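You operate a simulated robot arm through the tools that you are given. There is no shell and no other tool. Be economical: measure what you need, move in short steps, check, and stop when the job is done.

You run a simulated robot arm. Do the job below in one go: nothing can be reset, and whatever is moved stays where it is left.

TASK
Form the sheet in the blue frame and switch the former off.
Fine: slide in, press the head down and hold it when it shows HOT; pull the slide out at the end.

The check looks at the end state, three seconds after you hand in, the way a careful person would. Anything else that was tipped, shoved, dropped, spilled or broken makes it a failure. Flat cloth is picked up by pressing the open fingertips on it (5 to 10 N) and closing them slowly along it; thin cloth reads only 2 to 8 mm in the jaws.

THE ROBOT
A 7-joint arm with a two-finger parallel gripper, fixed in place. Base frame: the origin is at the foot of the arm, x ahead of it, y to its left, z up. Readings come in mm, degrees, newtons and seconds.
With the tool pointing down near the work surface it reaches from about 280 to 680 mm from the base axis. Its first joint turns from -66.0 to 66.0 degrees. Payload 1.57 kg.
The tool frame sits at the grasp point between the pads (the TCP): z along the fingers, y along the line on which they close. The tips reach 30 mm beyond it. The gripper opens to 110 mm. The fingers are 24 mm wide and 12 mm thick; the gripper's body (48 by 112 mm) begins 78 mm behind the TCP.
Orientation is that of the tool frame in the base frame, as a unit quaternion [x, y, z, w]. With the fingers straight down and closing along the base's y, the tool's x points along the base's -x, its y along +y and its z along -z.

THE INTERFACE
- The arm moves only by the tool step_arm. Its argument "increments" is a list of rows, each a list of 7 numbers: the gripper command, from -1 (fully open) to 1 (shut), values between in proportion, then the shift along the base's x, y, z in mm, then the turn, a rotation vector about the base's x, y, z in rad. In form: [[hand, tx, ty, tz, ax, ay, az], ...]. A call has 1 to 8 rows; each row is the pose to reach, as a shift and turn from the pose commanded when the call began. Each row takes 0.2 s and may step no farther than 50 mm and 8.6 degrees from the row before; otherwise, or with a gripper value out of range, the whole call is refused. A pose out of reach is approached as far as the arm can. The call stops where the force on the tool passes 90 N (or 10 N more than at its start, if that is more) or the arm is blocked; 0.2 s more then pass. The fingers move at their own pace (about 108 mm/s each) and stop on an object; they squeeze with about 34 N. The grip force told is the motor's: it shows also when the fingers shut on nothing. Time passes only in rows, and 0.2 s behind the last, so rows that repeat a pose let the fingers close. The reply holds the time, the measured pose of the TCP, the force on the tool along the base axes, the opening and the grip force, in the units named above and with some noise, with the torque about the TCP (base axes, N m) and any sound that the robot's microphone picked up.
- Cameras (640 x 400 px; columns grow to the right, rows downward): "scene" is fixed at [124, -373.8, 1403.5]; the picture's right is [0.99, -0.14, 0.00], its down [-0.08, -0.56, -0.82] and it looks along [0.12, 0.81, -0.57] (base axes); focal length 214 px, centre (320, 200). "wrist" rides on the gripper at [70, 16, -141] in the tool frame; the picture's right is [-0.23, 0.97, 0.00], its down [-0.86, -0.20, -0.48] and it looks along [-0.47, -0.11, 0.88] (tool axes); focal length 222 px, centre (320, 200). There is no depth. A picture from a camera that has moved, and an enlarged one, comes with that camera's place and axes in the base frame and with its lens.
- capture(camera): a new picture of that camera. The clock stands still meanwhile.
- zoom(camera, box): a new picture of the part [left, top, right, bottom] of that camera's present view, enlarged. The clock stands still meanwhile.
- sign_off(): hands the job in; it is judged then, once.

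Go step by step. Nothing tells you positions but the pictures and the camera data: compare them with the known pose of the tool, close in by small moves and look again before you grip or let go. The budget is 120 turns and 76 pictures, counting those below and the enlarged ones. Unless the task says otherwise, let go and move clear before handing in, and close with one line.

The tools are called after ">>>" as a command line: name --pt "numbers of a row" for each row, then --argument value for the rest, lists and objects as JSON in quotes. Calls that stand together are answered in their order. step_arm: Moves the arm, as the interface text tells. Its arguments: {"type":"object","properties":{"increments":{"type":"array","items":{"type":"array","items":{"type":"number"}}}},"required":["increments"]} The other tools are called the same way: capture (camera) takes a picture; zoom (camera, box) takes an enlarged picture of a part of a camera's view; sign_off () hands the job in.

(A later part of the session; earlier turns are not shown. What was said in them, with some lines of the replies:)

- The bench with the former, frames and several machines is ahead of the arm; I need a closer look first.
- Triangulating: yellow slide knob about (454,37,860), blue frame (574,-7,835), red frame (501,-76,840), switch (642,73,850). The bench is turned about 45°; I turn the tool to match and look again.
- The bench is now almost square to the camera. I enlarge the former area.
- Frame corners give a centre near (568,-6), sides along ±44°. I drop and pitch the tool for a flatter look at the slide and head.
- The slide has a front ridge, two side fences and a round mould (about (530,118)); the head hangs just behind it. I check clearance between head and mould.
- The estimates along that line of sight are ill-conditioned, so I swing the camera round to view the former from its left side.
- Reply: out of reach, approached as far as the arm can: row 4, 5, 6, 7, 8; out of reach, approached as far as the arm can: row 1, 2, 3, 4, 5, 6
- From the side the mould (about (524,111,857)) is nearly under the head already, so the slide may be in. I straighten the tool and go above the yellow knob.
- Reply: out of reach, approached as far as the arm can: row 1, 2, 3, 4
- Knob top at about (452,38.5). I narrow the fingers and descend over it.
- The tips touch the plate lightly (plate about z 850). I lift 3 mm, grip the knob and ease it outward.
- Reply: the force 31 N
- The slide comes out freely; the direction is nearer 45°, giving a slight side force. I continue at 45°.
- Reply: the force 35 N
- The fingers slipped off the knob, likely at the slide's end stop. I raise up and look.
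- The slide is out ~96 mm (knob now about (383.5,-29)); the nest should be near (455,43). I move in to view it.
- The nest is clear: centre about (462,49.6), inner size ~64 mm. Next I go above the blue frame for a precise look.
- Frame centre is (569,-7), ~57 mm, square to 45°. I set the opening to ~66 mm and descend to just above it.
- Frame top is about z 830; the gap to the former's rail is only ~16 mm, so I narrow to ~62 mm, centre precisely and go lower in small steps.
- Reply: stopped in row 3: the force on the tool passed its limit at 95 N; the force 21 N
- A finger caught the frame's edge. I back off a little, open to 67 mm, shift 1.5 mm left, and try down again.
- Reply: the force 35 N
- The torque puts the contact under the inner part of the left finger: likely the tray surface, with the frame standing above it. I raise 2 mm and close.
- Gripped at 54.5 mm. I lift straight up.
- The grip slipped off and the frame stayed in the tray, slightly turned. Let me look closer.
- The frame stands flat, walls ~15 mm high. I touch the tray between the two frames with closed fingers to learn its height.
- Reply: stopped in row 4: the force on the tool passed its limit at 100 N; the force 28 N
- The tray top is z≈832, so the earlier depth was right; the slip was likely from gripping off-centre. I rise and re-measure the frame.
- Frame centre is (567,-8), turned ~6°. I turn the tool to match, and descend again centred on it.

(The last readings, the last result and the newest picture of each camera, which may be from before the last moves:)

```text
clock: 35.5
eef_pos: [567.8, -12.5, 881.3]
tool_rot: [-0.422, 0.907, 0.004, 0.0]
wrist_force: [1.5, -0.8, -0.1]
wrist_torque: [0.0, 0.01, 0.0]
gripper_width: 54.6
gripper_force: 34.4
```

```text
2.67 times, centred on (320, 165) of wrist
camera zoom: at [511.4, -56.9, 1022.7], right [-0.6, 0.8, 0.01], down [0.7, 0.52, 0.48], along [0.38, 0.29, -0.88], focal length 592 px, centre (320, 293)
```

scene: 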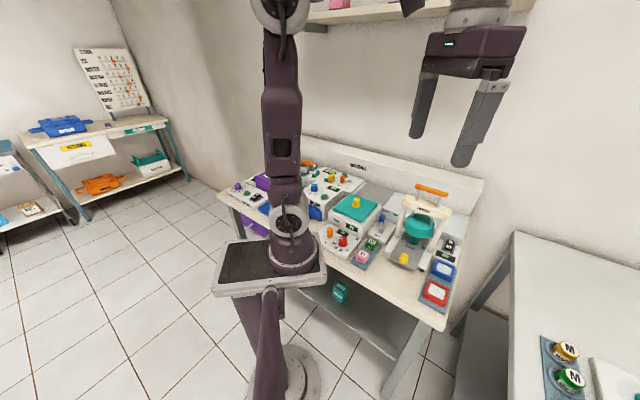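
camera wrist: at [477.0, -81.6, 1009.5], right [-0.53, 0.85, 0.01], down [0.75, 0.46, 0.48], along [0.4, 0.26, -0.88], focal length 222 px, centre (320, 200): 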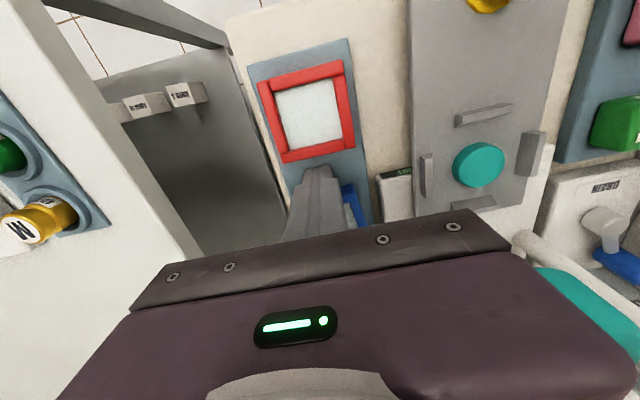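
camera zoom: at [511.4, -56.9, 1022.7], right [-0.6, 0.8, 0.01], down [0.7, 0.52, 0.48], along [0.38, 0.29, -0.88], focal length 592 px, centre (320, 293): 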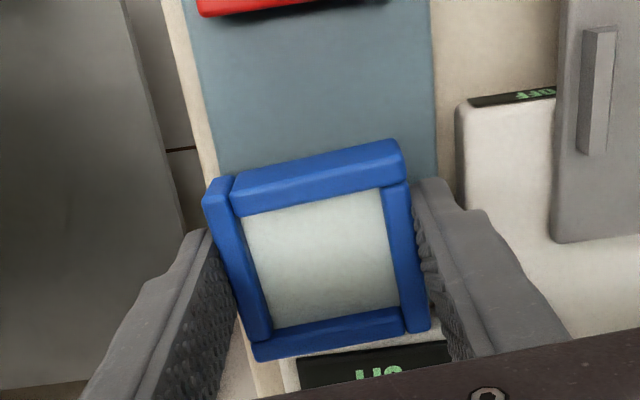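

The frame is lifted and centred. I raise it slowly and carry it clear of the former.

>>> step_arm --pt "1 0 0 7 0 0 0" --pt "1 0 0 14 0 0 0" --pt "1 -5 -5 21 0 0 0" --pt "1 -10 -10 28 0 0 0" --pt "1 -16 -16 32 0 0 0" --pt "1 -22 -22 34 0 0 0" --pt "1 -28 -28 34 0 0 0" --pt "1 -33 -33 34 0 0 0"

>>> step_arm --pt "1 -8 8 0 0 0 -0.02" --pt "1 -18 18 0 0 0 -0.04" --pt "1 -28 28 0 0 0 -0.06" --pt "1 -38 38 0 0 0 -0.08" --pt "1 -48 48 0 0 0 -0.087" --pt "1 -58 58 0 0 0 -0.087" --pt "1 -66 66 0 0 0 -0.087" --pt "1 -72 73 0 0 0 -0.087"

>>> zoom --camera "wrist" --box '[210, 50, 430, 240]'

```text
clock: 37.3
eef_pos: [534.1, -45.8, 915.7]
tool_rot: [-0.423, 0.906, 0.005, -0.001]
wrist_force: [0.5, 0.0, 0.0]
wrist_torque: [0.02, 0.01, 0.02]
gripper_width: 54.5
gripper_force: 33.8
```

```text
clock: 39.1
eef_pos: [462.3, 28.4, 916.6]
tool_rot: [-0.383, 0.924, 0.005, 0.0]
wrist_force: [-0.1, -0.3, -0.2]
wrist_torque: [0.0, -0.01, 0.0]
gripper_width: 54.6
gripper_force: 34.3
```

```text
2.11 times, centred on (320, 145) of wrist
camera zoom: at [403.2, -10.2, 1056.9], right [-0.53, 0.85, 0.01], down [0.75, 0.46, 0.48], along [0.4, 0.26, -0.88], focal length 468 px, centre (320, 316)
```

zoom: 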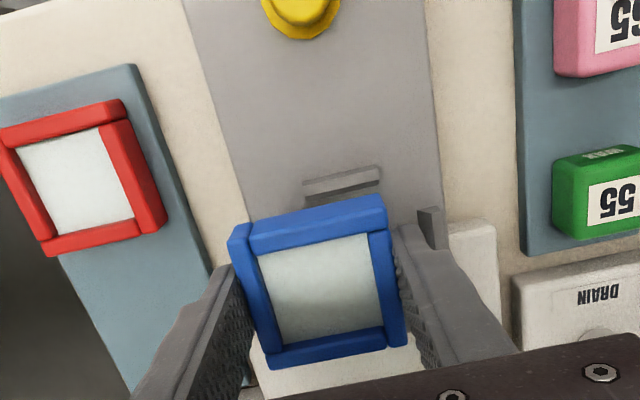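

Held well and clear. The nest's side fences would meet my fingers, so I'll lower until the frame sits just over the fences, centred at (462,49), and check.

>>> step_arm --pt "1 -0.5 7 0 0 0 0" --pt "1 -1 14 0 0 0 0" --pt "1 -1.3 19.6 0 0 0 0" --pt "1 -1.3 19.6 -8 0 0 0" --pt "1 -1.3 19.6 -16 0 0 0" --pt "1 -1.3 19.6 -20 0 0 0"

>>> zoom --camera "wrist" --box '[210, 50, 430, 240]'

>>> zoom --camera "scene" --box '[380, 210, 460, 290]'

```text
clock: 40.5
eef_pos: [461.7, 46.9, 895.2]
tool_rot: [-0.382, 0.924, 0.004, 0.0]
wrist_force: [0.4, -0.1, -0.3]
wrist_torque: [0.0, 0.01, 0.02]
gripper_width: 54.6
gripper_force: 34.0
```

```text
2.11 times, centred on (320, 145) of wrist
camera zoom: at [402.0, 8.3, 1036.8], right [-0.53, 0.85, 0.01], down [0.75, 0.46, 0.48], along [0.4, 0.26, -0.88], focal length 468 px, centre (320, 316)
```

zoom: 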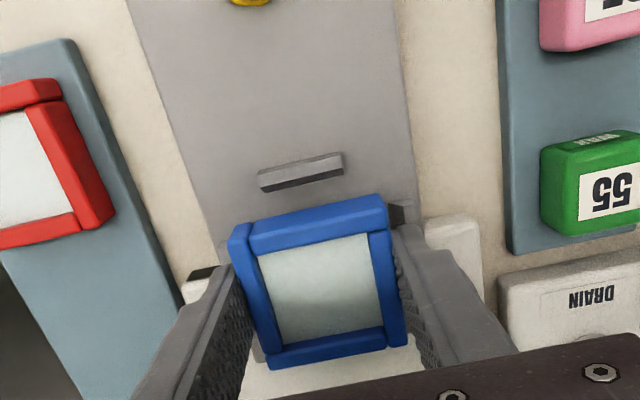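

```text
5.00 times, centred on (420, 250) of scene
camera zoom: at [124.0, -373.8, 1403.5], right [0.99, -0.14, 0.0], down [-0.08, -0.56, -0.82], along [0.12, 0.81, -0.57], focal length 1072 px, centre (-180, -50)
```

zoom: 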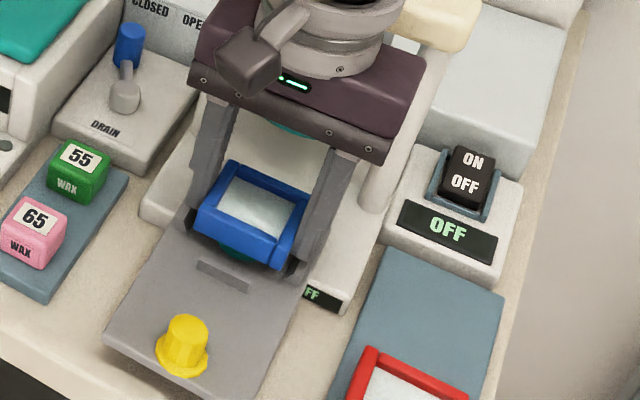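

>>> step_arm --pt "1 0.3 0.8 -2 0 0 0" --pt "1 0.3 0.8 -4 0 0 0" --pt "1 0.3 0.8 -6 0 0 0"

>>> zoom --camera "scene" --box '[390, 225, 450, 275]'

```text
clock: 41.3
eef_pos: [461.3, 47.7, 890.3]
tool_rot: [-0.382, 0.924, 0.005, 0.001]
wrist_force: [-0.5, 0.2, 1.4]
wrist_torque: [-0.06, -0.02, -0.04]
gripper_width: 54.9
gripper_force: 33.9
```

```text
8.00 times, centred on (420, 250) of scene
camera zoom: at [123.9, -373.8, 1403.5], right [0.99, -0.14, 0.0], down [-0.08, -0.56, -0.82], along [0.12, 0.81, -0.57], focal length 1716 px, centre (-480, -200)
```

zoom: 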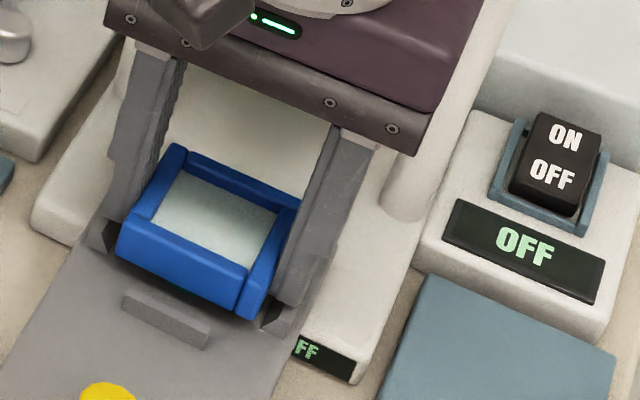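

>>> step_arm --pt "1 0 0 -2 0 0 0" --pt "1 0 0 -3 0 0 0"

```text
clock: 42.0
eef_pos: [463.3, 49.0, 890.1]
tool_rot: [-0.383, 0.924, 0.004, 0.005]
wrist_force: [-5.8, 7.3, 21.2]
wrist_torque: [-0.32, -0.04, -0.08]
gripper_width: 54.2
gripper_force: 34.9
stopped in row 2: the force on the tool passed its limit at 94 N (the readings are from after the stop); the commanded pose is now the measured one
```

The fingertips rest on the fence tops (z≈860). I lift 1.5 mm, re-centre, and verify alignment before release.

>>> step_arm --pt "1 0 0 1.5 0 0 0" --pt "1 -1.5 -0.6 1.5 0 0 0" --pt "1 -1.5 -0.6 1.5 0 0 0"

>>> zoom --camera "wrist" --box '[230, 110, 400, 240]'

```text
clock: 42.8
eef_pos: [461.9, 48.2, 889.5]
tool_rot: [-0.383, 0.924, 0.004, 0.004]
wrist_force: [1.4, -0.4, 1.3]
wrist_torque: [-0.07, -0.06, 0.05]
gripper_width: 54.6
gripper_force: 33.9
```

```text
3.08 times, centred on (315, 175) of wrist
camera zoom: at [401.4, 9.1, 1030.4], right [-0.53, 0.85, 0.01], down [0.74, 0.46, 0.49], along [0.41, 0.26, -0.87], focal length 684 px, centre (335, 277)
```

zoom: 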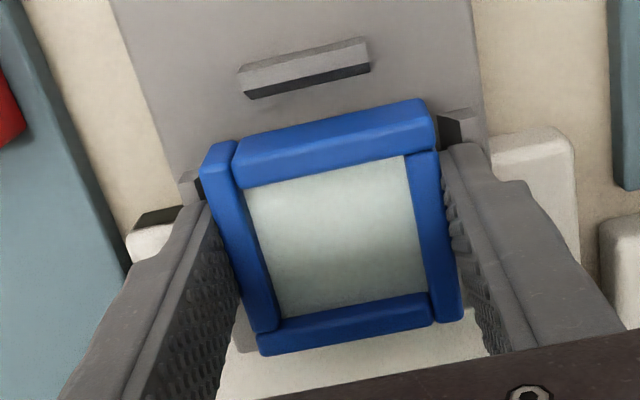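

The frame sits ~2 mm too far back; I correct that and release it into the nest.

>>> step_arm --pt "1 -1.5 -1.5 0.5 0 0 0" --pt "1 -1.5 -1.5 0.5 0 0 0" --pt "-0.25 -1.5 -1.5 0.5 0 0 0" --pt "-0.25 -1.5 -1.5 0.5 0 0 0" --pt "-0.25 -1.5 -1.5 0.5 0 0 0"

>>> zoom --camera "wrist" --box '[230, 90, 400, 240]'

>>> zoom --camera "scene" --box '[390, 225, 450, 275]'

```text
clock: 44.0
eef_pos: [460.6, 47.2, 891.4]
tool_rot: [-0.384, 0.923, 0.003, 0.004]
wrist_force: [-0.1, 0.4, -0.8]
wrist_torque: [-0.03, -0.01, -0.02]
gripper_width: 68.8
gripper_force: 0.1
```

```text
2.67 times, centred on (315, 165) of wrist
camera zoom: at [399.7, 7.3, 1030.7], right [-0.53, 0.85, 0.01], down [0.74, 0.46, 0.49], along [0.41, 0.26, -0.87], focal length 592 px, centre (333, 293)
```

zoom: 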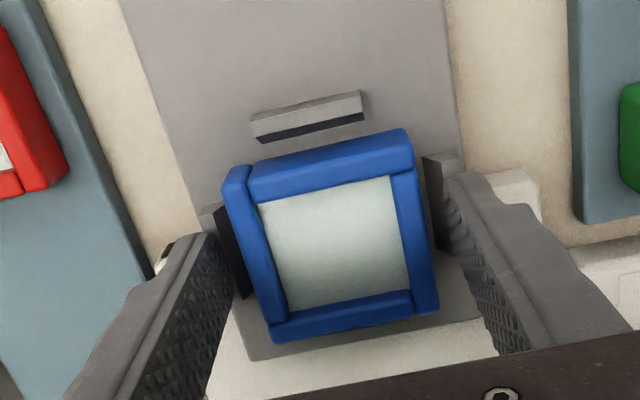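

```text
8.00 times, centred on (420, 250) of scene
camera zoom: at [124.0, -373.8, 1403.5], right [0.99, -0.14, 0.0], down [-0.08, -0.56, -0.82], along [0.12, 0.81, -0.57], focal length 1716 px, centre (-480, -200)
```

zoom: 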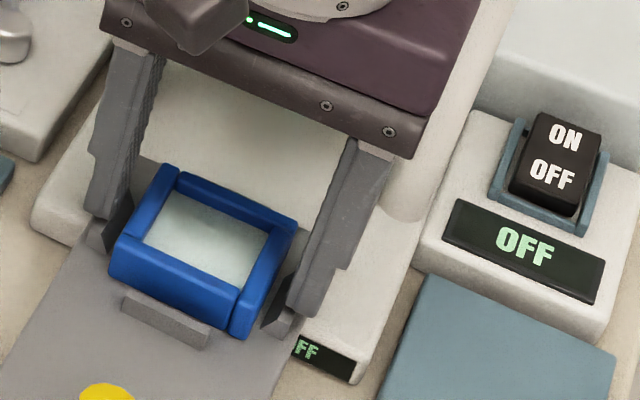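

It dropped between the fences. I rise straight up and look whether it sits flat.

>>> step_arm --pt "-0.3 0 0 15 0 0 0" --pt "-0.5 0 0 50 0 0 0" --pt "-1 -15 -15 90 0 0 0" --pt "-1 -25 -25 130 0 0 0" --pt "-1 -25 -25 130 0 0 0"

>>> zoom --camera "wrist" --box '[250, 110, 390, 230]'

>>> zoom --camera "scene" --box '[390, 225, 450, 275]'

```text
clock: 45.2
eef_pos: [434.3, 20.1, 1022.0]
tool_rot: [-0.383, 0.924, 0.004, 0.004]
wrist_force: [0.1, -0.3, 0.0]
wrist_torque: [0.0, 0.0, 0.02]
gripper_width: 110.0
gripper_force: 0.2
```

```text
3.33 times, centred on (320, 170) of wrist
camera zoom: at [373.2, -19.1, 1161.9], right [-0.53, 0.85, 0.01], down [0.74, 0.46, 0.49], along [0.41, 0.26, -0.87], focal length 740 px, centre (320, 300)
```

zoom: 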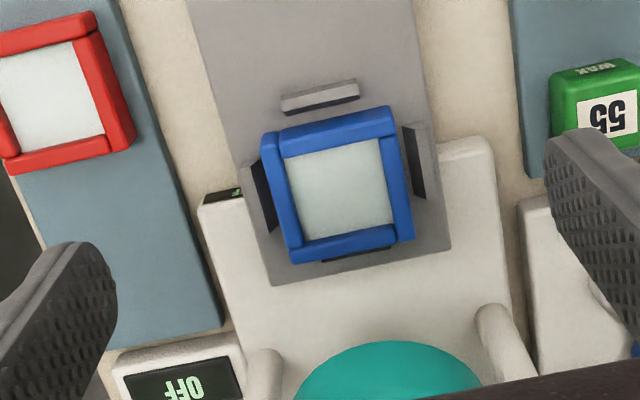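

```text
8.00 times, centred on (420, 250) of scene
camera zoom: at [123.9, -373.8, 1403.5], right [0.99, -0.14, 0.0], down [-0.08, -0.56, -0.82], along [0.12, 0.81, -0.57], focal length 1716 px, centre (-480, -200)
```

zoom: 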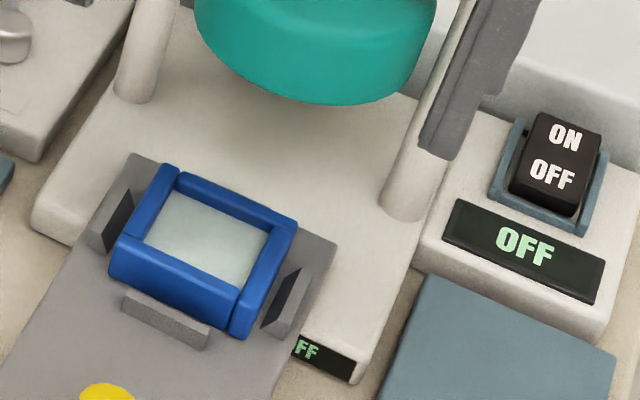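

The frame sits within the four stops. Now I fetch the yellow knob to push the slide in.

>>> step_arm --pt "0.1 -20 -20 0 0 0 0" --pt "0.1 -50 -48 -30 0 0 0" --pt "0.1 -50 -48 -70 0 0 0" --pt "0.1 -50 -48 -100 0 0 0" --pt "0.1 -50 -48 -100 0 0 0"

>>> capture --camera "wrist"

```text
refused: row 2 steps farther than a row can; nothing moved
```

```text
27 pictures are left
camera wrist: at [373.2, -19.1, 1161.9], right [-0.53, 0.85, 0.01], down [0.74, 0.46, 0.49], along [0.41, 0.26, -0.87], focal length 222 px, centre (320, 200)
```

wrist: 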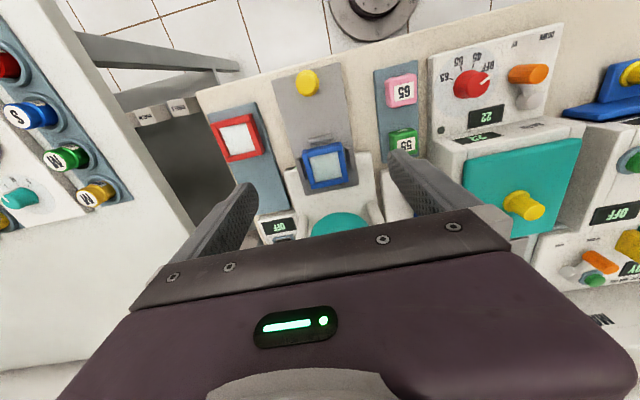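

>>> step_arm --pt "0.1 -20 -20 0 0 0 0" --pt "0.1 -40 -40 -20 0 0 0" --pt "0.1 -49 -48.5 -60 0 0 0" --pt "0.1 -49 -48.5 -100 0 0 0" --pt "0.1 -49 -48.5 -136 0 0 0" --pt "0.1 -49 -48.5 -136 0 0 0"

>>> capture --camera "wrist"

```text
clock: 46.6
eef_pos: [387.4, -25.8, 884.8]
tool_rot: [-0.384, 0.924, 0.004, 0.004]
wrist_force: [-0.1, 0.1, 0.0]
wrist_torque: [-0.01, 0.02, -0.03]
gripper_width: 49.3
gripper_force: 0.1
```

```text
26 pictures are left
camera wrist: at [327.0, -65.7, 1024.5], right [-0.53, 0.85, 0.01], down [0.74, 0.46, 0.49], along [0.41, 0.26, -0.87], focal length 222 px, centre (320, 200)
```

wrist: 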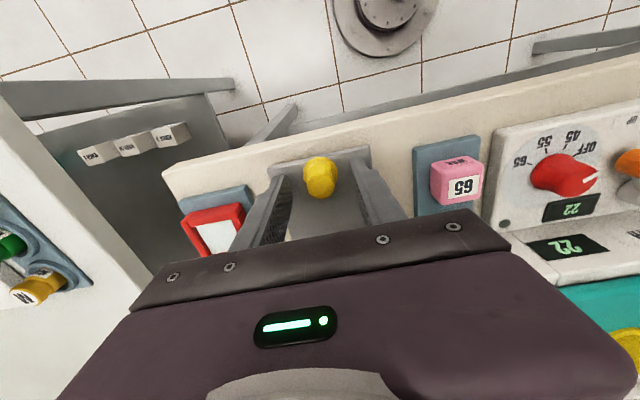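

>>> step_arm --pt "0.1 -5.5 -5 0 0 0 0" --pt "1 -5.5 -5 0 0 0 0" --pt "1 -5.5 -5 0 0 0 0" --pt "1 -5.5 -5 0 0 0 0"

>>> step_arm --pt "1 4 4 0 0 0 0" --pt "1 9 9 0 0 0 0" --pt "1 14 14 0 0 0 0" --pt "1 19 19 0 0 0 0" --pt "1 24 24 0 0 0 0"

```text
clock: 47.6
eef_pos: [381.5, -31.1, 885.2]
tool_rot: [-0.384, 0.923, 0.004, 0.004]
wrist_force: [-11.1, 11.5, 0.3]
wrist_torque: [-0.01, -0.1, 0.1]
gripper_width: 21.2
gripper_force: 34.2
```

```text
clock: 48.8
eef_pos: [405.8, -7.4, 883.5]
tool_rot: [-0.383, 0.924, 0.004, 0.005]
wrist_force: [-5.9, 4.3, 1.6]
wrist_torque: [0.14, -0.57, 0.02]
gripper_width: 21.5
gripper_force: 34.5
```

>>> step_arm --pt "1 5 5 0 0 0 0" --pt "1 10 10 0 0 0 0" --pt "1 15 15 0 0 0 0" --pt "1 20 20 0 0 0 0" --pt "1 25 25 0 0 0 0" --pt "1 30 30 0 0 0 0" --pt "1 35 35 0 0 0 0"

>>> step_arm --pt "1 3 3 0 0 0 0" --pt "1 6 6 0 0 0 0" --pt "1 9 9 0 0 0 0"

```text
clock: 50.4
eef_pos: [439.7, 27.1, 883.4]
tool_rot: [-0.382, 0.924, 0.003, 0.005]
wrist_force: [4.5, -4.3, -4.4]
wrist_torque: [-0.58, -0.24, -0.05]
gripper_width: 21.0
gripper_force: 34.9
```

```text
clock: 51.2
eef_pos: [448.9, 35.7, 883.3]
tool_rot: [-0.383, 0.924, 0.004, 0.005]
wrist_force: [0.5, -1.4, -10.3]
wrist_torque: [0.15, -0.83, 0.04]
gripper_width: 21.4
gripper_force: 34.8
```

Nearly at the original position; I feel for the inner end stop.

>>> step_arm --pt "1 2 2 0 0 0 0" --pt "1 4 4 0 0 0 0"

```text
clock: 51.8
eef_pos: [450.4, 39.0, 883.7]
tool_rot: [-0.381, 0.924, 0.003, 0.001]
wrist_force: [-14.8, -22.7, -2.2]
wrist_torque: [-1.1, -0.2, -0.03]
gripper_width: 21.9
gripper_force: 35.3
```

Firm stop: the slide is fully in. I release the knob, rise, and go round to look at the switch.

>>> step_arm --pt "1 -1.5 -1.5 0 0 0 0" --pt "0.1 -1.5 -1.5 0 0 0 0" --pt "0.1 -1.5 -1.5 30 0 0 0" --pt "0.1 -1.5 -1.5 70 0 0 0" --pt "0.1 0 -10 110 0 0 0" --pt "0.1 30 -40 125 0 0 0" --pt "0.1 60 -70 125 0 0 0" --pt "0.1 88 -96 125 0 0 0"

>>> step_arm --pt "1 25 25 0 0 0 0" --pt "1 50 50 -10 0 0 0" --pt "1 70 68 -20 0 0 0" --pt "1 70 68 -20 0 0 0"

>>> capture --camera "wrist"

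```text
clock: 53.6
eef_pos: [539.0, -55.1, 1009.1]
tool_rot: [-0.383, 0.924, 0.004, 0.004]
wrist_force: [0.1, -0.6, 0.1]
wrist_torque: [0.02, 0.02, 0.01]
gripper_width: 49.6
gripper_force: 0.0
```

```text
clock: 54.6
eef_pos: [609.4, 12.2, 988.3]
tool_rot: [-0.383, 0.924, 0.004, 0.004]
wrist_force: [-0.2, 0.0, -0.1]
wrist_torque: [-0.02, -0.01, -0.01]
gripper_width: 0.1
gripper_force: 21.7
```

```text
25 pictures are left
camera wrist: at [549.3, -28.1, 1130.3], right [-0.53, 0.85, 0.01], down [0.74, 0.46, 0.49], along [0.41, 0.26, -0.87], focal length 222 px, centre (320, 200)
```

wrist: 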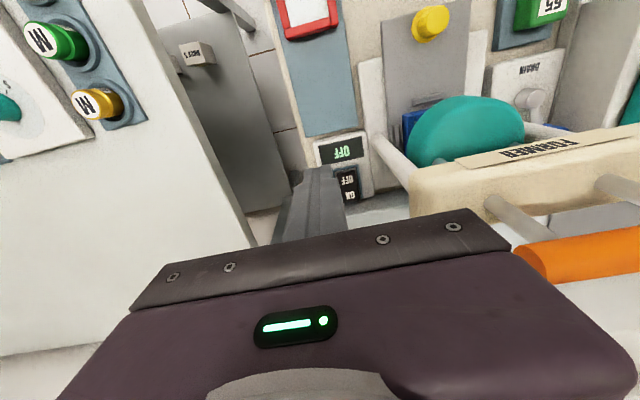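

The rocker's ON half is near (650,86). I approach it from the right of the former, closed fingers, staying clear of the handle.

>>> step_arm --pt "1 25 25 0 0 0 0" --pt "1 50 50 0 0 0 0" --pt "1 57 58 0 0 0 0" --pt "1 42 74 -10 0 0 0" --pt "1 42 74 -45 0 0 0" --pt "1 42 74 -75 0 0 0" --pt "1 42 74 -75 0 0 0"

>>> capture --camera "wrist"

>>> zoom --camera "scene" --box '[380, 165, 480, 265]'

```text
clock: 56.2
eef_pos: [653.3, 83.5, 914.8]
tool_rot: [-0.384, 0.923, 0.003, 0.005]
wrist_force: [-0.7, -0.2, -0.5]
wrist_torque: [-0.04, 0.01, 0.0]
gripper_width: 0.0
gripper_force: 21.2
```

```text
24 pictures are left
camera wrist: at [591.9, 44.8, 1056.1], right [-0.53, 0.85, 0.01], down [0.74, 0.46, 0.49], along [0.41, 0.26, -0.87], focal length 222 px, centre (320, 200)
```

wrist: 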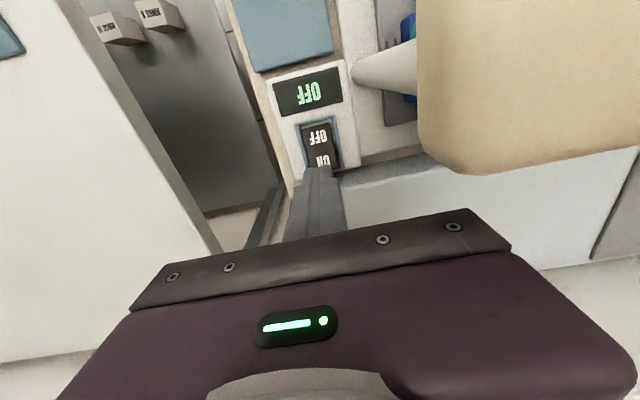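

```text
4.00 times, centred on (430, 215) of scene
camera zoom: at [124.0, -373.8, 1403.5], right [0.99, -0.14, 0.0], down [-0.08, -0.56, -0.82], along [0.12, 0.81, -0.57], focal length 858 px, centre (-120, 140)
```

zoom: 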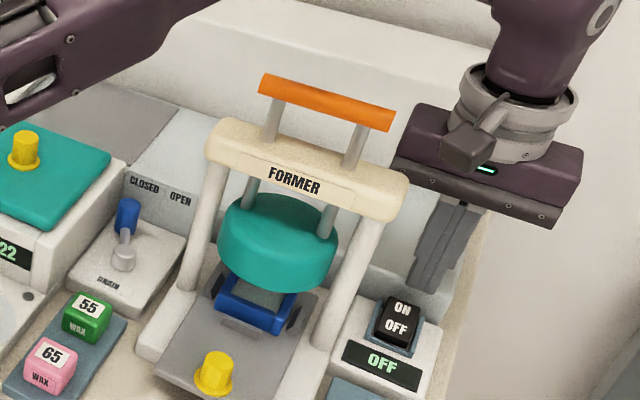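

>>> step_arm --pt "1 -2 2.5 -8 0 0 0" --pt "1 -2 2.5 -15 0 0 0" --pt "1 -2 2.5 -19 0 0 0" --pt "1 -2 2.5 -22 0 0 0"

```text
clock: 57.2
eef_pos: [651.2, 87.3, 892.9]
tool_rot: [-0.384, 0.923, 0.003, 0.004]
wrist_force: [-0.5, -0.4, -0.7]
wrist_torque: [0.03, 0.02, 0.01]
gripper_width: 0.0
gripper_force: 21.1
```

>>> step_arm --pt "1 0 0 -3 0 0 0" --pt "1 0 0 -6 0 0 0" --pt "1 0 0 -8 0 0 0"

```text
clock: 58.0
eef_pos: [652.7, 89.0, 887.1]
tool_rot: [-0.384, 0.923, 0.003, 0.005]
wrist_force: [-5.1, 1.8, 22.1]
wrist_torque: [-0.22, 0.33, -0.05]
gripper_width: 0.1
gripper_force: 20.9
```

>>> zoom --camera "scene" --box '[430, 225, 480, 265]'

```text
10.00 times, centred on (455, 245) of scene
camera zoom: at [123.4, -373.9, 1403.6], right [0.99, -0.14, 0.0], down [-0.08, -0.56, -0.82], along [0.12, 0.81, -0.57], focal length 2145 px, centre (-1030, -250)
```

zoom: 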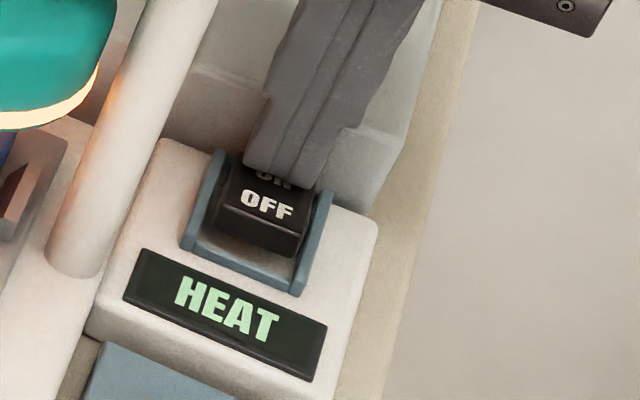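

HEAT is on. I rise clear and go over the orange handle.

>>> step_arm --pt "1 2 2 40 0 0 0" --pt "1 2 2 85 0 0 0" --pt "1 2 2 130 0 0 0" --pt "1 2 2 175 0 0 0" --pt "1 2 2 220 0 0 0" --pt "1 2 2 245 0 0 0"

>>> step_arm --pt "1 -35 10 0 0 0 0" --pt "1 -75 20 0 0 0 0" --pt "1 -105 25 0 0 0 0" --pt "1 -120 25 0 0 0 0" --pt "1 -120 25 0 0 0 0"

>>> zoom --camera "scene" --box '[390, 150, 480, 260]'

>>> capture --camera "wrist"

```text
clock: 59.4
eef_pos: [643.4, 85.2, 1122.7]
tool_rot: [-0.382, 0.924, 0.003, 0.003]
wrist_force: [-0.5, 1.1, -0.4]
wrist_torque: [-0.04, -0.03, -0.01]
gripper_width: 0.0
gripper_force: 21.2
out of reach, approached as far as the arm can: row 5, 6
```

```text
clock: 60.6
eef_pos: [644.3, 86.5, 1123.4]
tool_rot: [-0.384, 0.923, 0.005, 0.005]
wrist_force: [0.7, -0.5, 1.0]
wrist_torque: [-0.03, -0.01, 0.0]
gripper_width: 0.0
gripper_force: 21.3
out of reach, approached as far as the arm can: row 1, 2, 3, 4, 5
```

```text
3.64 times, centred on (435, 205) of scene
camera zoom: at [124.0, -373.8, 1403.5], right [0.99, -0.14, 0.0], down [-0.08, -0.56, -0.82], along [0.12, 0.81, -0.57], focal length 780 px, centre (-98, 182)
```

zoom: 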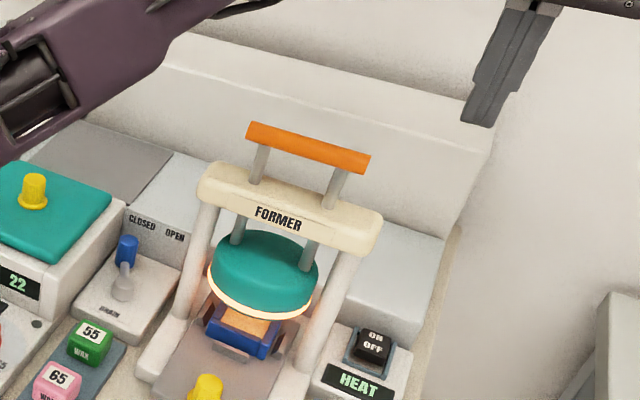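

```text
20 pictures are left
camera wrist: at [583.6, 47.3, 1263.4], right [-0.53, 0.85, 0.01], down [0.74, 0.46, 0.49], along [0.41, 0.26, -0.87], focal length 222 px, centre (320, 200)
```

wrist: 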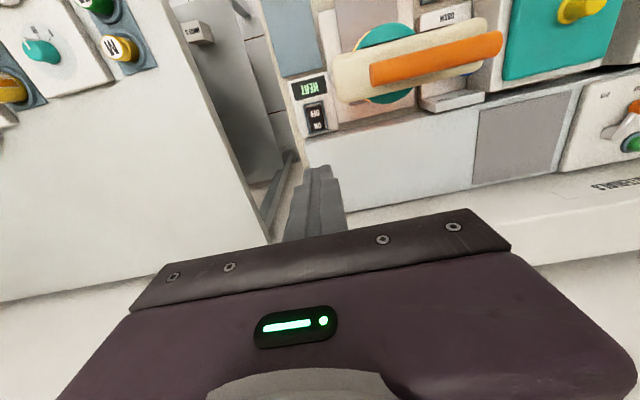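

The last shift was refused by reach; I try with a slight drop. Handle centre is at (530,115,1064).

>>> step_arm --pt "1 -10 0 -15 0 0 0" --pt "1 -25 3 -20 0 0 0" --pt "1 -40 8 -20 0 0 0"

```text
clock: 61.4
eef_pos: [607.7, 94.0, 1109.3]
tool_rot: [-0.382, 0.924, 0.003, 0.004]
wrist_force: [-0.1, -0.1, -0.1]
wrist_torque: [0.01, 0.02, 0.01]
gripper_width: 0.0
gripper_force: 21.2
```

>>> step_arm --pt "1 -15 5 6 0 0 0" --pt "1 -40 12 8 0 0 0" --pt "1 -65 18 8 0 0 0" --pt "1 -78 21.5 8 0 0 0" --pt "1 -78 21.5 8 0 0 0"

>>> zoom --camera "scene" --box '[390, 140, 480, 270]'

```text
clock: 62.6
eef_pos: [529.8, 117.1, 1117.4]
tool_rot: [-0.383, 0.924, 0.004, 0.005]
wrist_force: [-0.1, -0.1, 0.0]
wrist_torque: [0.03, 0.01, 0.03]
gripper_width: 0.0
gripper_force: 21.8
```

```text
3.08 times, centred on (435, 205) of scene
camera zoom: at [124.0, -373.8, 1403.5], right [0.99, -0.14, 0.0], down [-0.08, -0.56, -0.82], along [0.12, 0.81, -0.57], focal length 660 px, centre (-34, 185)
```

zoom: 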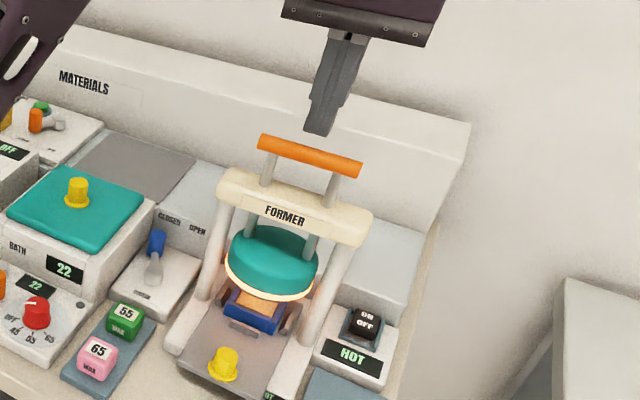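

It shows HOT. I press the handle down now.

>>> step_arm --pt "1 -2 1 -8 0 0 0" --pt "1 -2 1 -15 0 0 0" --pt "1 -2 1 -21 0 0 0" --pt "1 -2 1 -27 0 0 0" --pt "1 -2 1 -33 0 0 0"

```text
clock: 63.8
eef_pos: [528.8, 116.8, 1084.6]
tool_rot: [-0.384, 0.923, 0.004, 0.005]
wrist_force: [0.2, 1.0, 3.4]
wrist_torque: [0.04, -0.01, 0.0]
gripper_width: 0.1
gripper_force: 21.1
```

>>> step_arm --pt "1 0 0 -7 0 0 0" --pt "1 0 0 -13 0 0 0" --pt "1 0 0 -18 0 0 0" --pt "1 0 0 -22 0 0 0"

>>> zoom --camera "scene" --box '[390, 160, 480, 270]'

```text
clock: 64.8
eef_pos: [527.9, 117.5, 1064.9]
tool_rot: [-0.382, 0.924, 0.003, 0.008]
wrist_force: [-7.4, -5.3, 55.2]
wrist_torque: [-0.2, 0.26, -0.01]
gripper_width: 0.0
gripper_force: 22.0
```

```text
3.64 times, centred on (435, 215) of scene
camera zoom: at [122.8, -374.2, 1403.5], right [0.99, -0.14, 0.0], down [-0.08, -0.56, -0.82], along [0.12, 0.81, -0.57], focal length 780 px, centre (-98, 146)
```

zoom: 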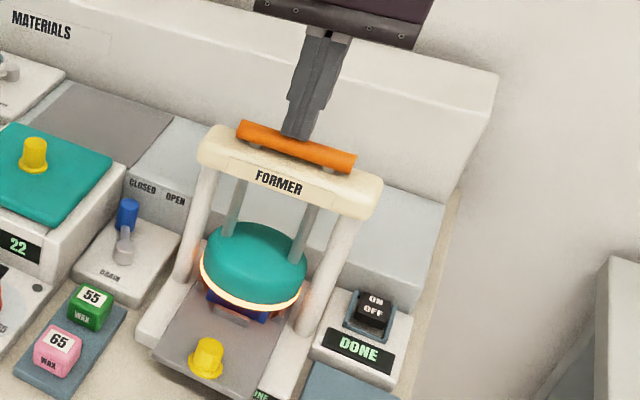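

It shows DONE. I let the head rise.

>>> step_arm --pt "1 0 0 8 0 0 0" --pt "1 0 0 20 0 0 0" --pt "1 0 0 35 0 0 0" --pt "1 -10 -10 50 0 0 0" --pt "0.1 -38 -38 50 0 0 0" --pt "0.1 -70 -70 50 0 0 0"

>>> zoom --camera "scene" --box '[390, 160, 480, 270]'

```text
clock: 66.2
eef_pos: [456.1, 46.3, 1113.6]
tool_rot: [-0.383, 0.924, 0.003, 0.005]
wrist_force: [0.3, 0.0, 0.8]
wrist_torque: [0.01, -0.02, -0.03]
gripper_width: 49.6
gripper_force: 0.1
```

```text
3.64 times, centred on (435, 215) of scene
camera zoom: at [124.0, -373.8, 1403.5], right [0.99, -0.14, 0.0], down [-0.08, -0.56, -0.82], along [0.12, 0.81, -0.57], focal length 780 px, centre (-98, 146)
```

zoom: 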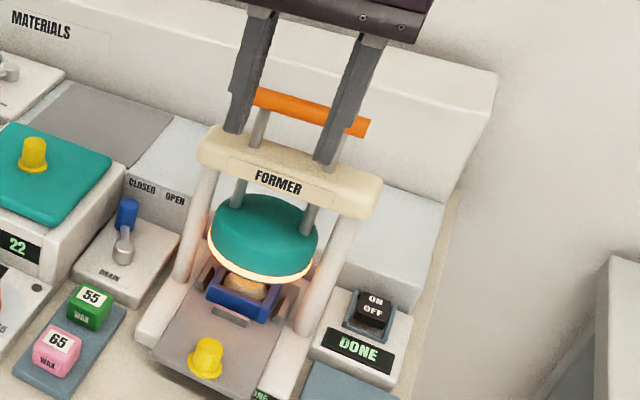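

The head sprang up and the sheet is domed. I descend to the knob and pull the slide out.

>>> step_arm --pt "0.1 -5.5 -7.5 -45 0 0 0" --pt "0.1 -5.5 -7.5 -90 0 0 0" --pt "0.1 -5.5 -7.5 -135 0 0 0" --pt "0.1 -5.5 -7.5 -180 0 0 0" --pt "0.1 -5.5 -7.5 -215 0 0 0" --pt "0.1 -5.5 -7.5 -229 0 0 0" --pt "1 -5.5 -7.5 -229 0 0 0" --pt "1 -5.5 -7.5 -229 0 0 0"

>>> step_arm --pt "1 -4 -4 0 0 0 0" --pt "1 -9 -9 0 0 0 0" --pt "1 -14 -14 0 0 0 0" --pt "1 -19 -19 0 0 0 0" --pt "1 -24 -24 0 0 0 0" --pt "1 -29 -29 0 0 0 0" --pt "1 -34 -34 0 0 0 0"

```text
clock: 68.0
eef_pos: [451.6, 38.9, 885.4]
tool_rot: [-0.383, 0.924, 0.003, 0.005]
wrist_force: [-1.9, 1.2, -5.3]
wrist_torque: [-0.02, -0.6, 0.02]
gripper_width: 21.2
gripper_force: 34.1
```

```text
clock: 69.6
eef_pos: [419.7, 7.3, 883.1]
tool_rot: [-0.383, 0.924, 0.004, 0.004]
wrist_force: [-2.1, 1.1, -16.4]
wrist_torque: [-0.65, 0.07, -0.03]
gripper_width: 21.3
gripper_force: 34.3
```

>>> step_arm --pt "1 -5 -5 1 0 0 0" --pt "1 -10 -10 1 0 0 0" --pt "1 -15 -15 1 0 0 0" --pt "1 -20 -20 1 0 0 0" --pt "1 -25 -25 1 0 0 0" --pt "1 -30 -30 1 0 0 0"

>>> step_arm --pt "1 -2 -2 0 0 0 0" --pt "1 -4 -4 0 0 0 0"

```text
clock: 71.0
eef_pos: [389.6, -23.1, 886.6]
tool_rot: [-0.383, 0.924, 0.004, 0.005]
wrist_force: [5.9, -5.0, -26.7]
wrist_torque: [-0.4, -0.38, -0.02]
gripper_width: 21.2
gripper_force: 34.8
```

```text
clock: 71.6
eef_pos: [384.2, -26.7, 884.9]
tool_rot: [-0.384, 0.923, 0.004, 0.006]
wrist_force: [4.0, -3.7, 27.0]
wrist_torque: [-0.22, -0.5, 0.01]
gripper_width: 21.3
gripper_force: 33.9
```

>>> step_arm --pt "1 -1.5 -1.5 0 0 0 0" --pt "1 -3 -3 0 0 0 0"

```text
clock: 72.2
eef_pos: [381.9, -32.1, 886.4]
tool_rot: [-0.383, 0.924, 0.003, 0.004]
wrist_force: [8.5, -8.5, -14.3]
wrist_torque: [0.04, -1.07, 0.03]
gripper_width: 21.4
gripper_force: 34.5
```

The slide is out. I release the knob, rise and return to the switch, this time for its OFF half.

>>> step_arm --pt "0.1 0 0 0 0 0 0" --pt "0.1 0 0 5 0 0 0" --pt "0.1 0 0 40 0 0 0" --pt "1 0 0 85 0 0 0" --pt "1 35 -10 115 0 0 0" --pt "1 80 -15 125 0 0 0" --pt "1 120 -20 125 0 0 0" --pt "1 157 -23 125 0 0 0"

>>> step_arm --pt "1 25 25 0 0 0 0" --pt "1 50 50 -10 0 0 0" --pt "1 75 72 -20 0 0 0" --pt "1 105 100 -20 0 0 0" --pt "1 122 118 -20 -0.06 0.06 0" --pt "1 122 118 -20 -0.099 0.099 0" --pt "1 122 118 -20 -0.099 0.099 0"

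>>> capture --camera "wrist"

```text
clock: 74.0
eef_pos: [540.4, -55.4, 1010.0]
tool_rot: [-0.384, 0.924, 0.004, 0.004]
wrist_force: [-0.4, 0.8, -0.1]
wrist_torque: [0.02, -0.01, 0.0]
gripper_width: 0.0
gripper_force: 21.2
```

```text
clock: 75.6
eef_pos: [659.5, 63.1, 990.9]
tool_rot: [-0.383, 0.921, -0.023, -0.06]
wrist_force: [0.3, -0.2, 0.1]
wrist_torque: [0.01, -0.01, -0.03]
gripper_width: 0.0
gripper_force: 21.0
```

```text
16 pictures are left
camera wrist: at [614.5, 37.8, 1140.2], right [-0.53, 0.85, -0.03], down [0.79, 0.5, 0.36], along [0.32, 0.17, -0.93], focal length 222 px, centre (320, 200)
```

wrist: 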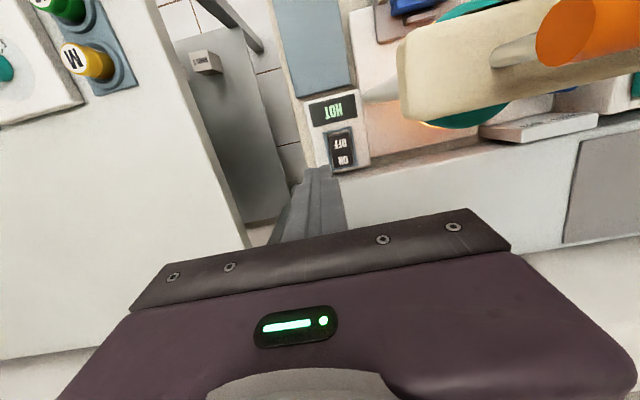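

The OFF half is at (633,70). I approach it with the tool leaned back to keep clear of the beam.

>>> step_arm --pt "1 -8 8 0 0 0 0" --pt "1 -16 16 -10 0 0 0" --pt "1 -16 16 -45 0 0 0" --pt "1 -16 16 -80 0 0 0" --pt "1 -22 10 -83 0 0 0" --pt "1 -28 4 -85 0 0 0" --pt "1 -28 4 -85 0 0 0"

>>> zoom --camera "scene" --box '[410, 180, 490, 265]'

```text
clock: 77.2
eef_pos: [632.1, 66.5, 906.4]
tool_rot: [-0.383, 0.922, -0.023, -0.06]
wrist_force: [-0.5, 0.4, -0.6]
wrist_torque: [0.06, 0.01, 0.01]
gripper_width: 0.1
gripper_force: 21.4
out of reach, approached as far as the arm can: row 1
```

```text
4.71 times, centred on (450, 222) of scene
camera zoom: at [124.0, -373.8, 1403.5], right [0.99, -0.14, 0.0], down [-0.08, -0.56, -0.82], along [0.12, 0.81, -0.57], focal length 1009 px, centre (-292, 94)
```

zoom: 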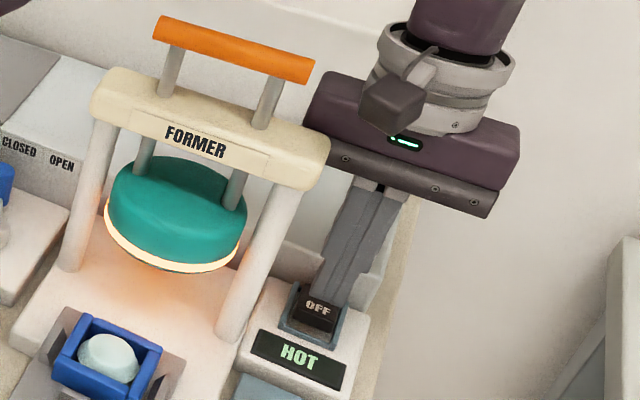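

>>> step_arm --pt "1 0 0 -6 0 0 0" --pt "1 0 0 -10 0 0 0" --pt "1 0 0 -13 0 0 0"

```text
clock: 78.0
eef_pos: [632.7, 67.9, 893.4]
tool_rot: [-0.383, 0.922, -0.023, -0.061]
wrist_force: [-0.9, 1.3, 0.4]
wrist_torque: [0.02, -0.01, 0.0]
gripper_width: 0.0
gripper_force: 21.6
```

>>> step_arm --pt "1 0 0 -3 0 0 0" --pt "1 0 0 -5 0 0 0" --pt "1 0 0 -7 0 0 0"

>>> zoom --camera "scene" --box '[430, 225, 480, 265]'

```text
clock: 78.8
eef_pos: [632.0, 67.5, 887.5]
tool_rot: [-0.382, 0.922, -0.023, -0.061]
wrist_force: [-12.2, -2.8, 22.6]
wrist_torque: [0.05, 0.22, 0.09]
gripper_width: 0.0
gripper_force: 21.7
```

```text
10.00 times, centred on (455, 245) of scene
camera zoom: at [123.2, -373.9, 1403.6], right [0.99, -0.14, 0.0], down [-0.08, -0.56, -0.82], along [0.12, 0.81, -0.57], focal length 2145 px, centre (-1030, -250)
```

zoom: 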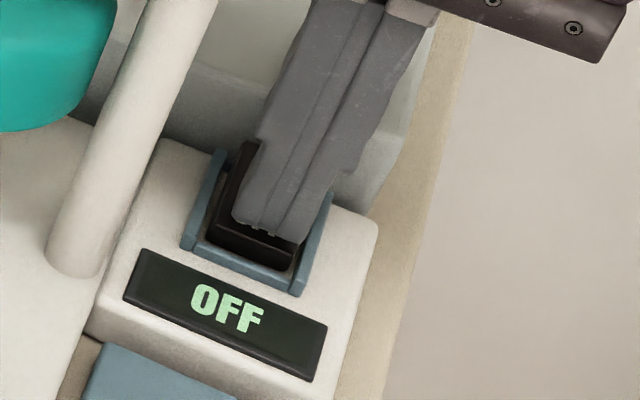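

OFF. I lift away: up, back, and out to the right of the former.

>>> step_arm --pt "1 0 0 10 0 0 0" --pt "1 10 10 20 0 0 0" --pt "1 13 13 60 0 0 0" --pt "1 20 6 95 0 0 0" --pt "1 28 -5 103 0 0 0" --pt "1 10 -25 103 0.06 -0.06 0" --pt "1 -15 -50 103 0.099 -0.099 0" --pt "1 -45 -80 103 0.099 -0.099 0"

>>> capture --camera "scene"

>>> zoom --camera "scene" --box '[370, 180, 480, 310]'

```text
clock: 80.6
eef_pos: [586.6, -13.6, 988.3]
tool_rot: [-0.383, 0.924, 0.004, 0.005]
wrist_force: [1.1, -0.3, -1.1]
wrist_torque: [0.03, 0.02, -0.02]
gripper_width: 0.1
gripper_force: 21.3
```

```text
13 pictures are left
```

scene: 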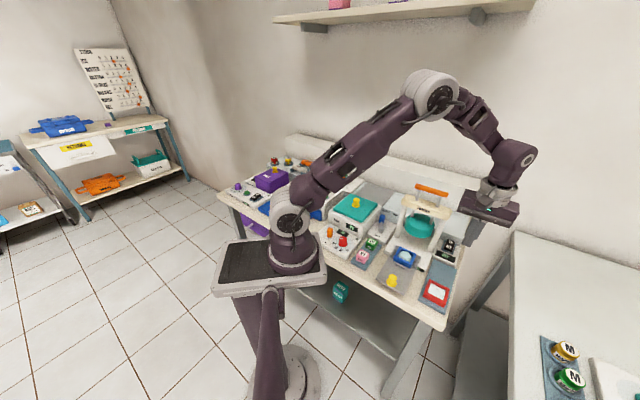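

```text
3.08 times, centred on (425, 245) of scene
camera zoom: at [124.0, -373.8, 1403.5], right [0.99, -0.14, 0.0], down [-0.08, -0.56, -0.82], along [0.12, 0.81, -0.57], focal length 660 px, centre (-3, 62)
```

zoom: 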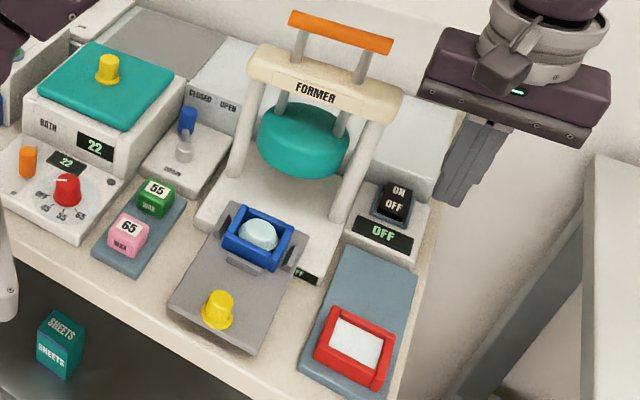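

The sheet is formed, the slide is out, the display reads OFF, the head is up, and nothing else looks out of place. I'm handing in.

>>> sign_off

```text
The job is handed in.
```

The sheet in the blue frame is formed into a dome, the slide is pulled out, the former is switched off, and the arm is clear.
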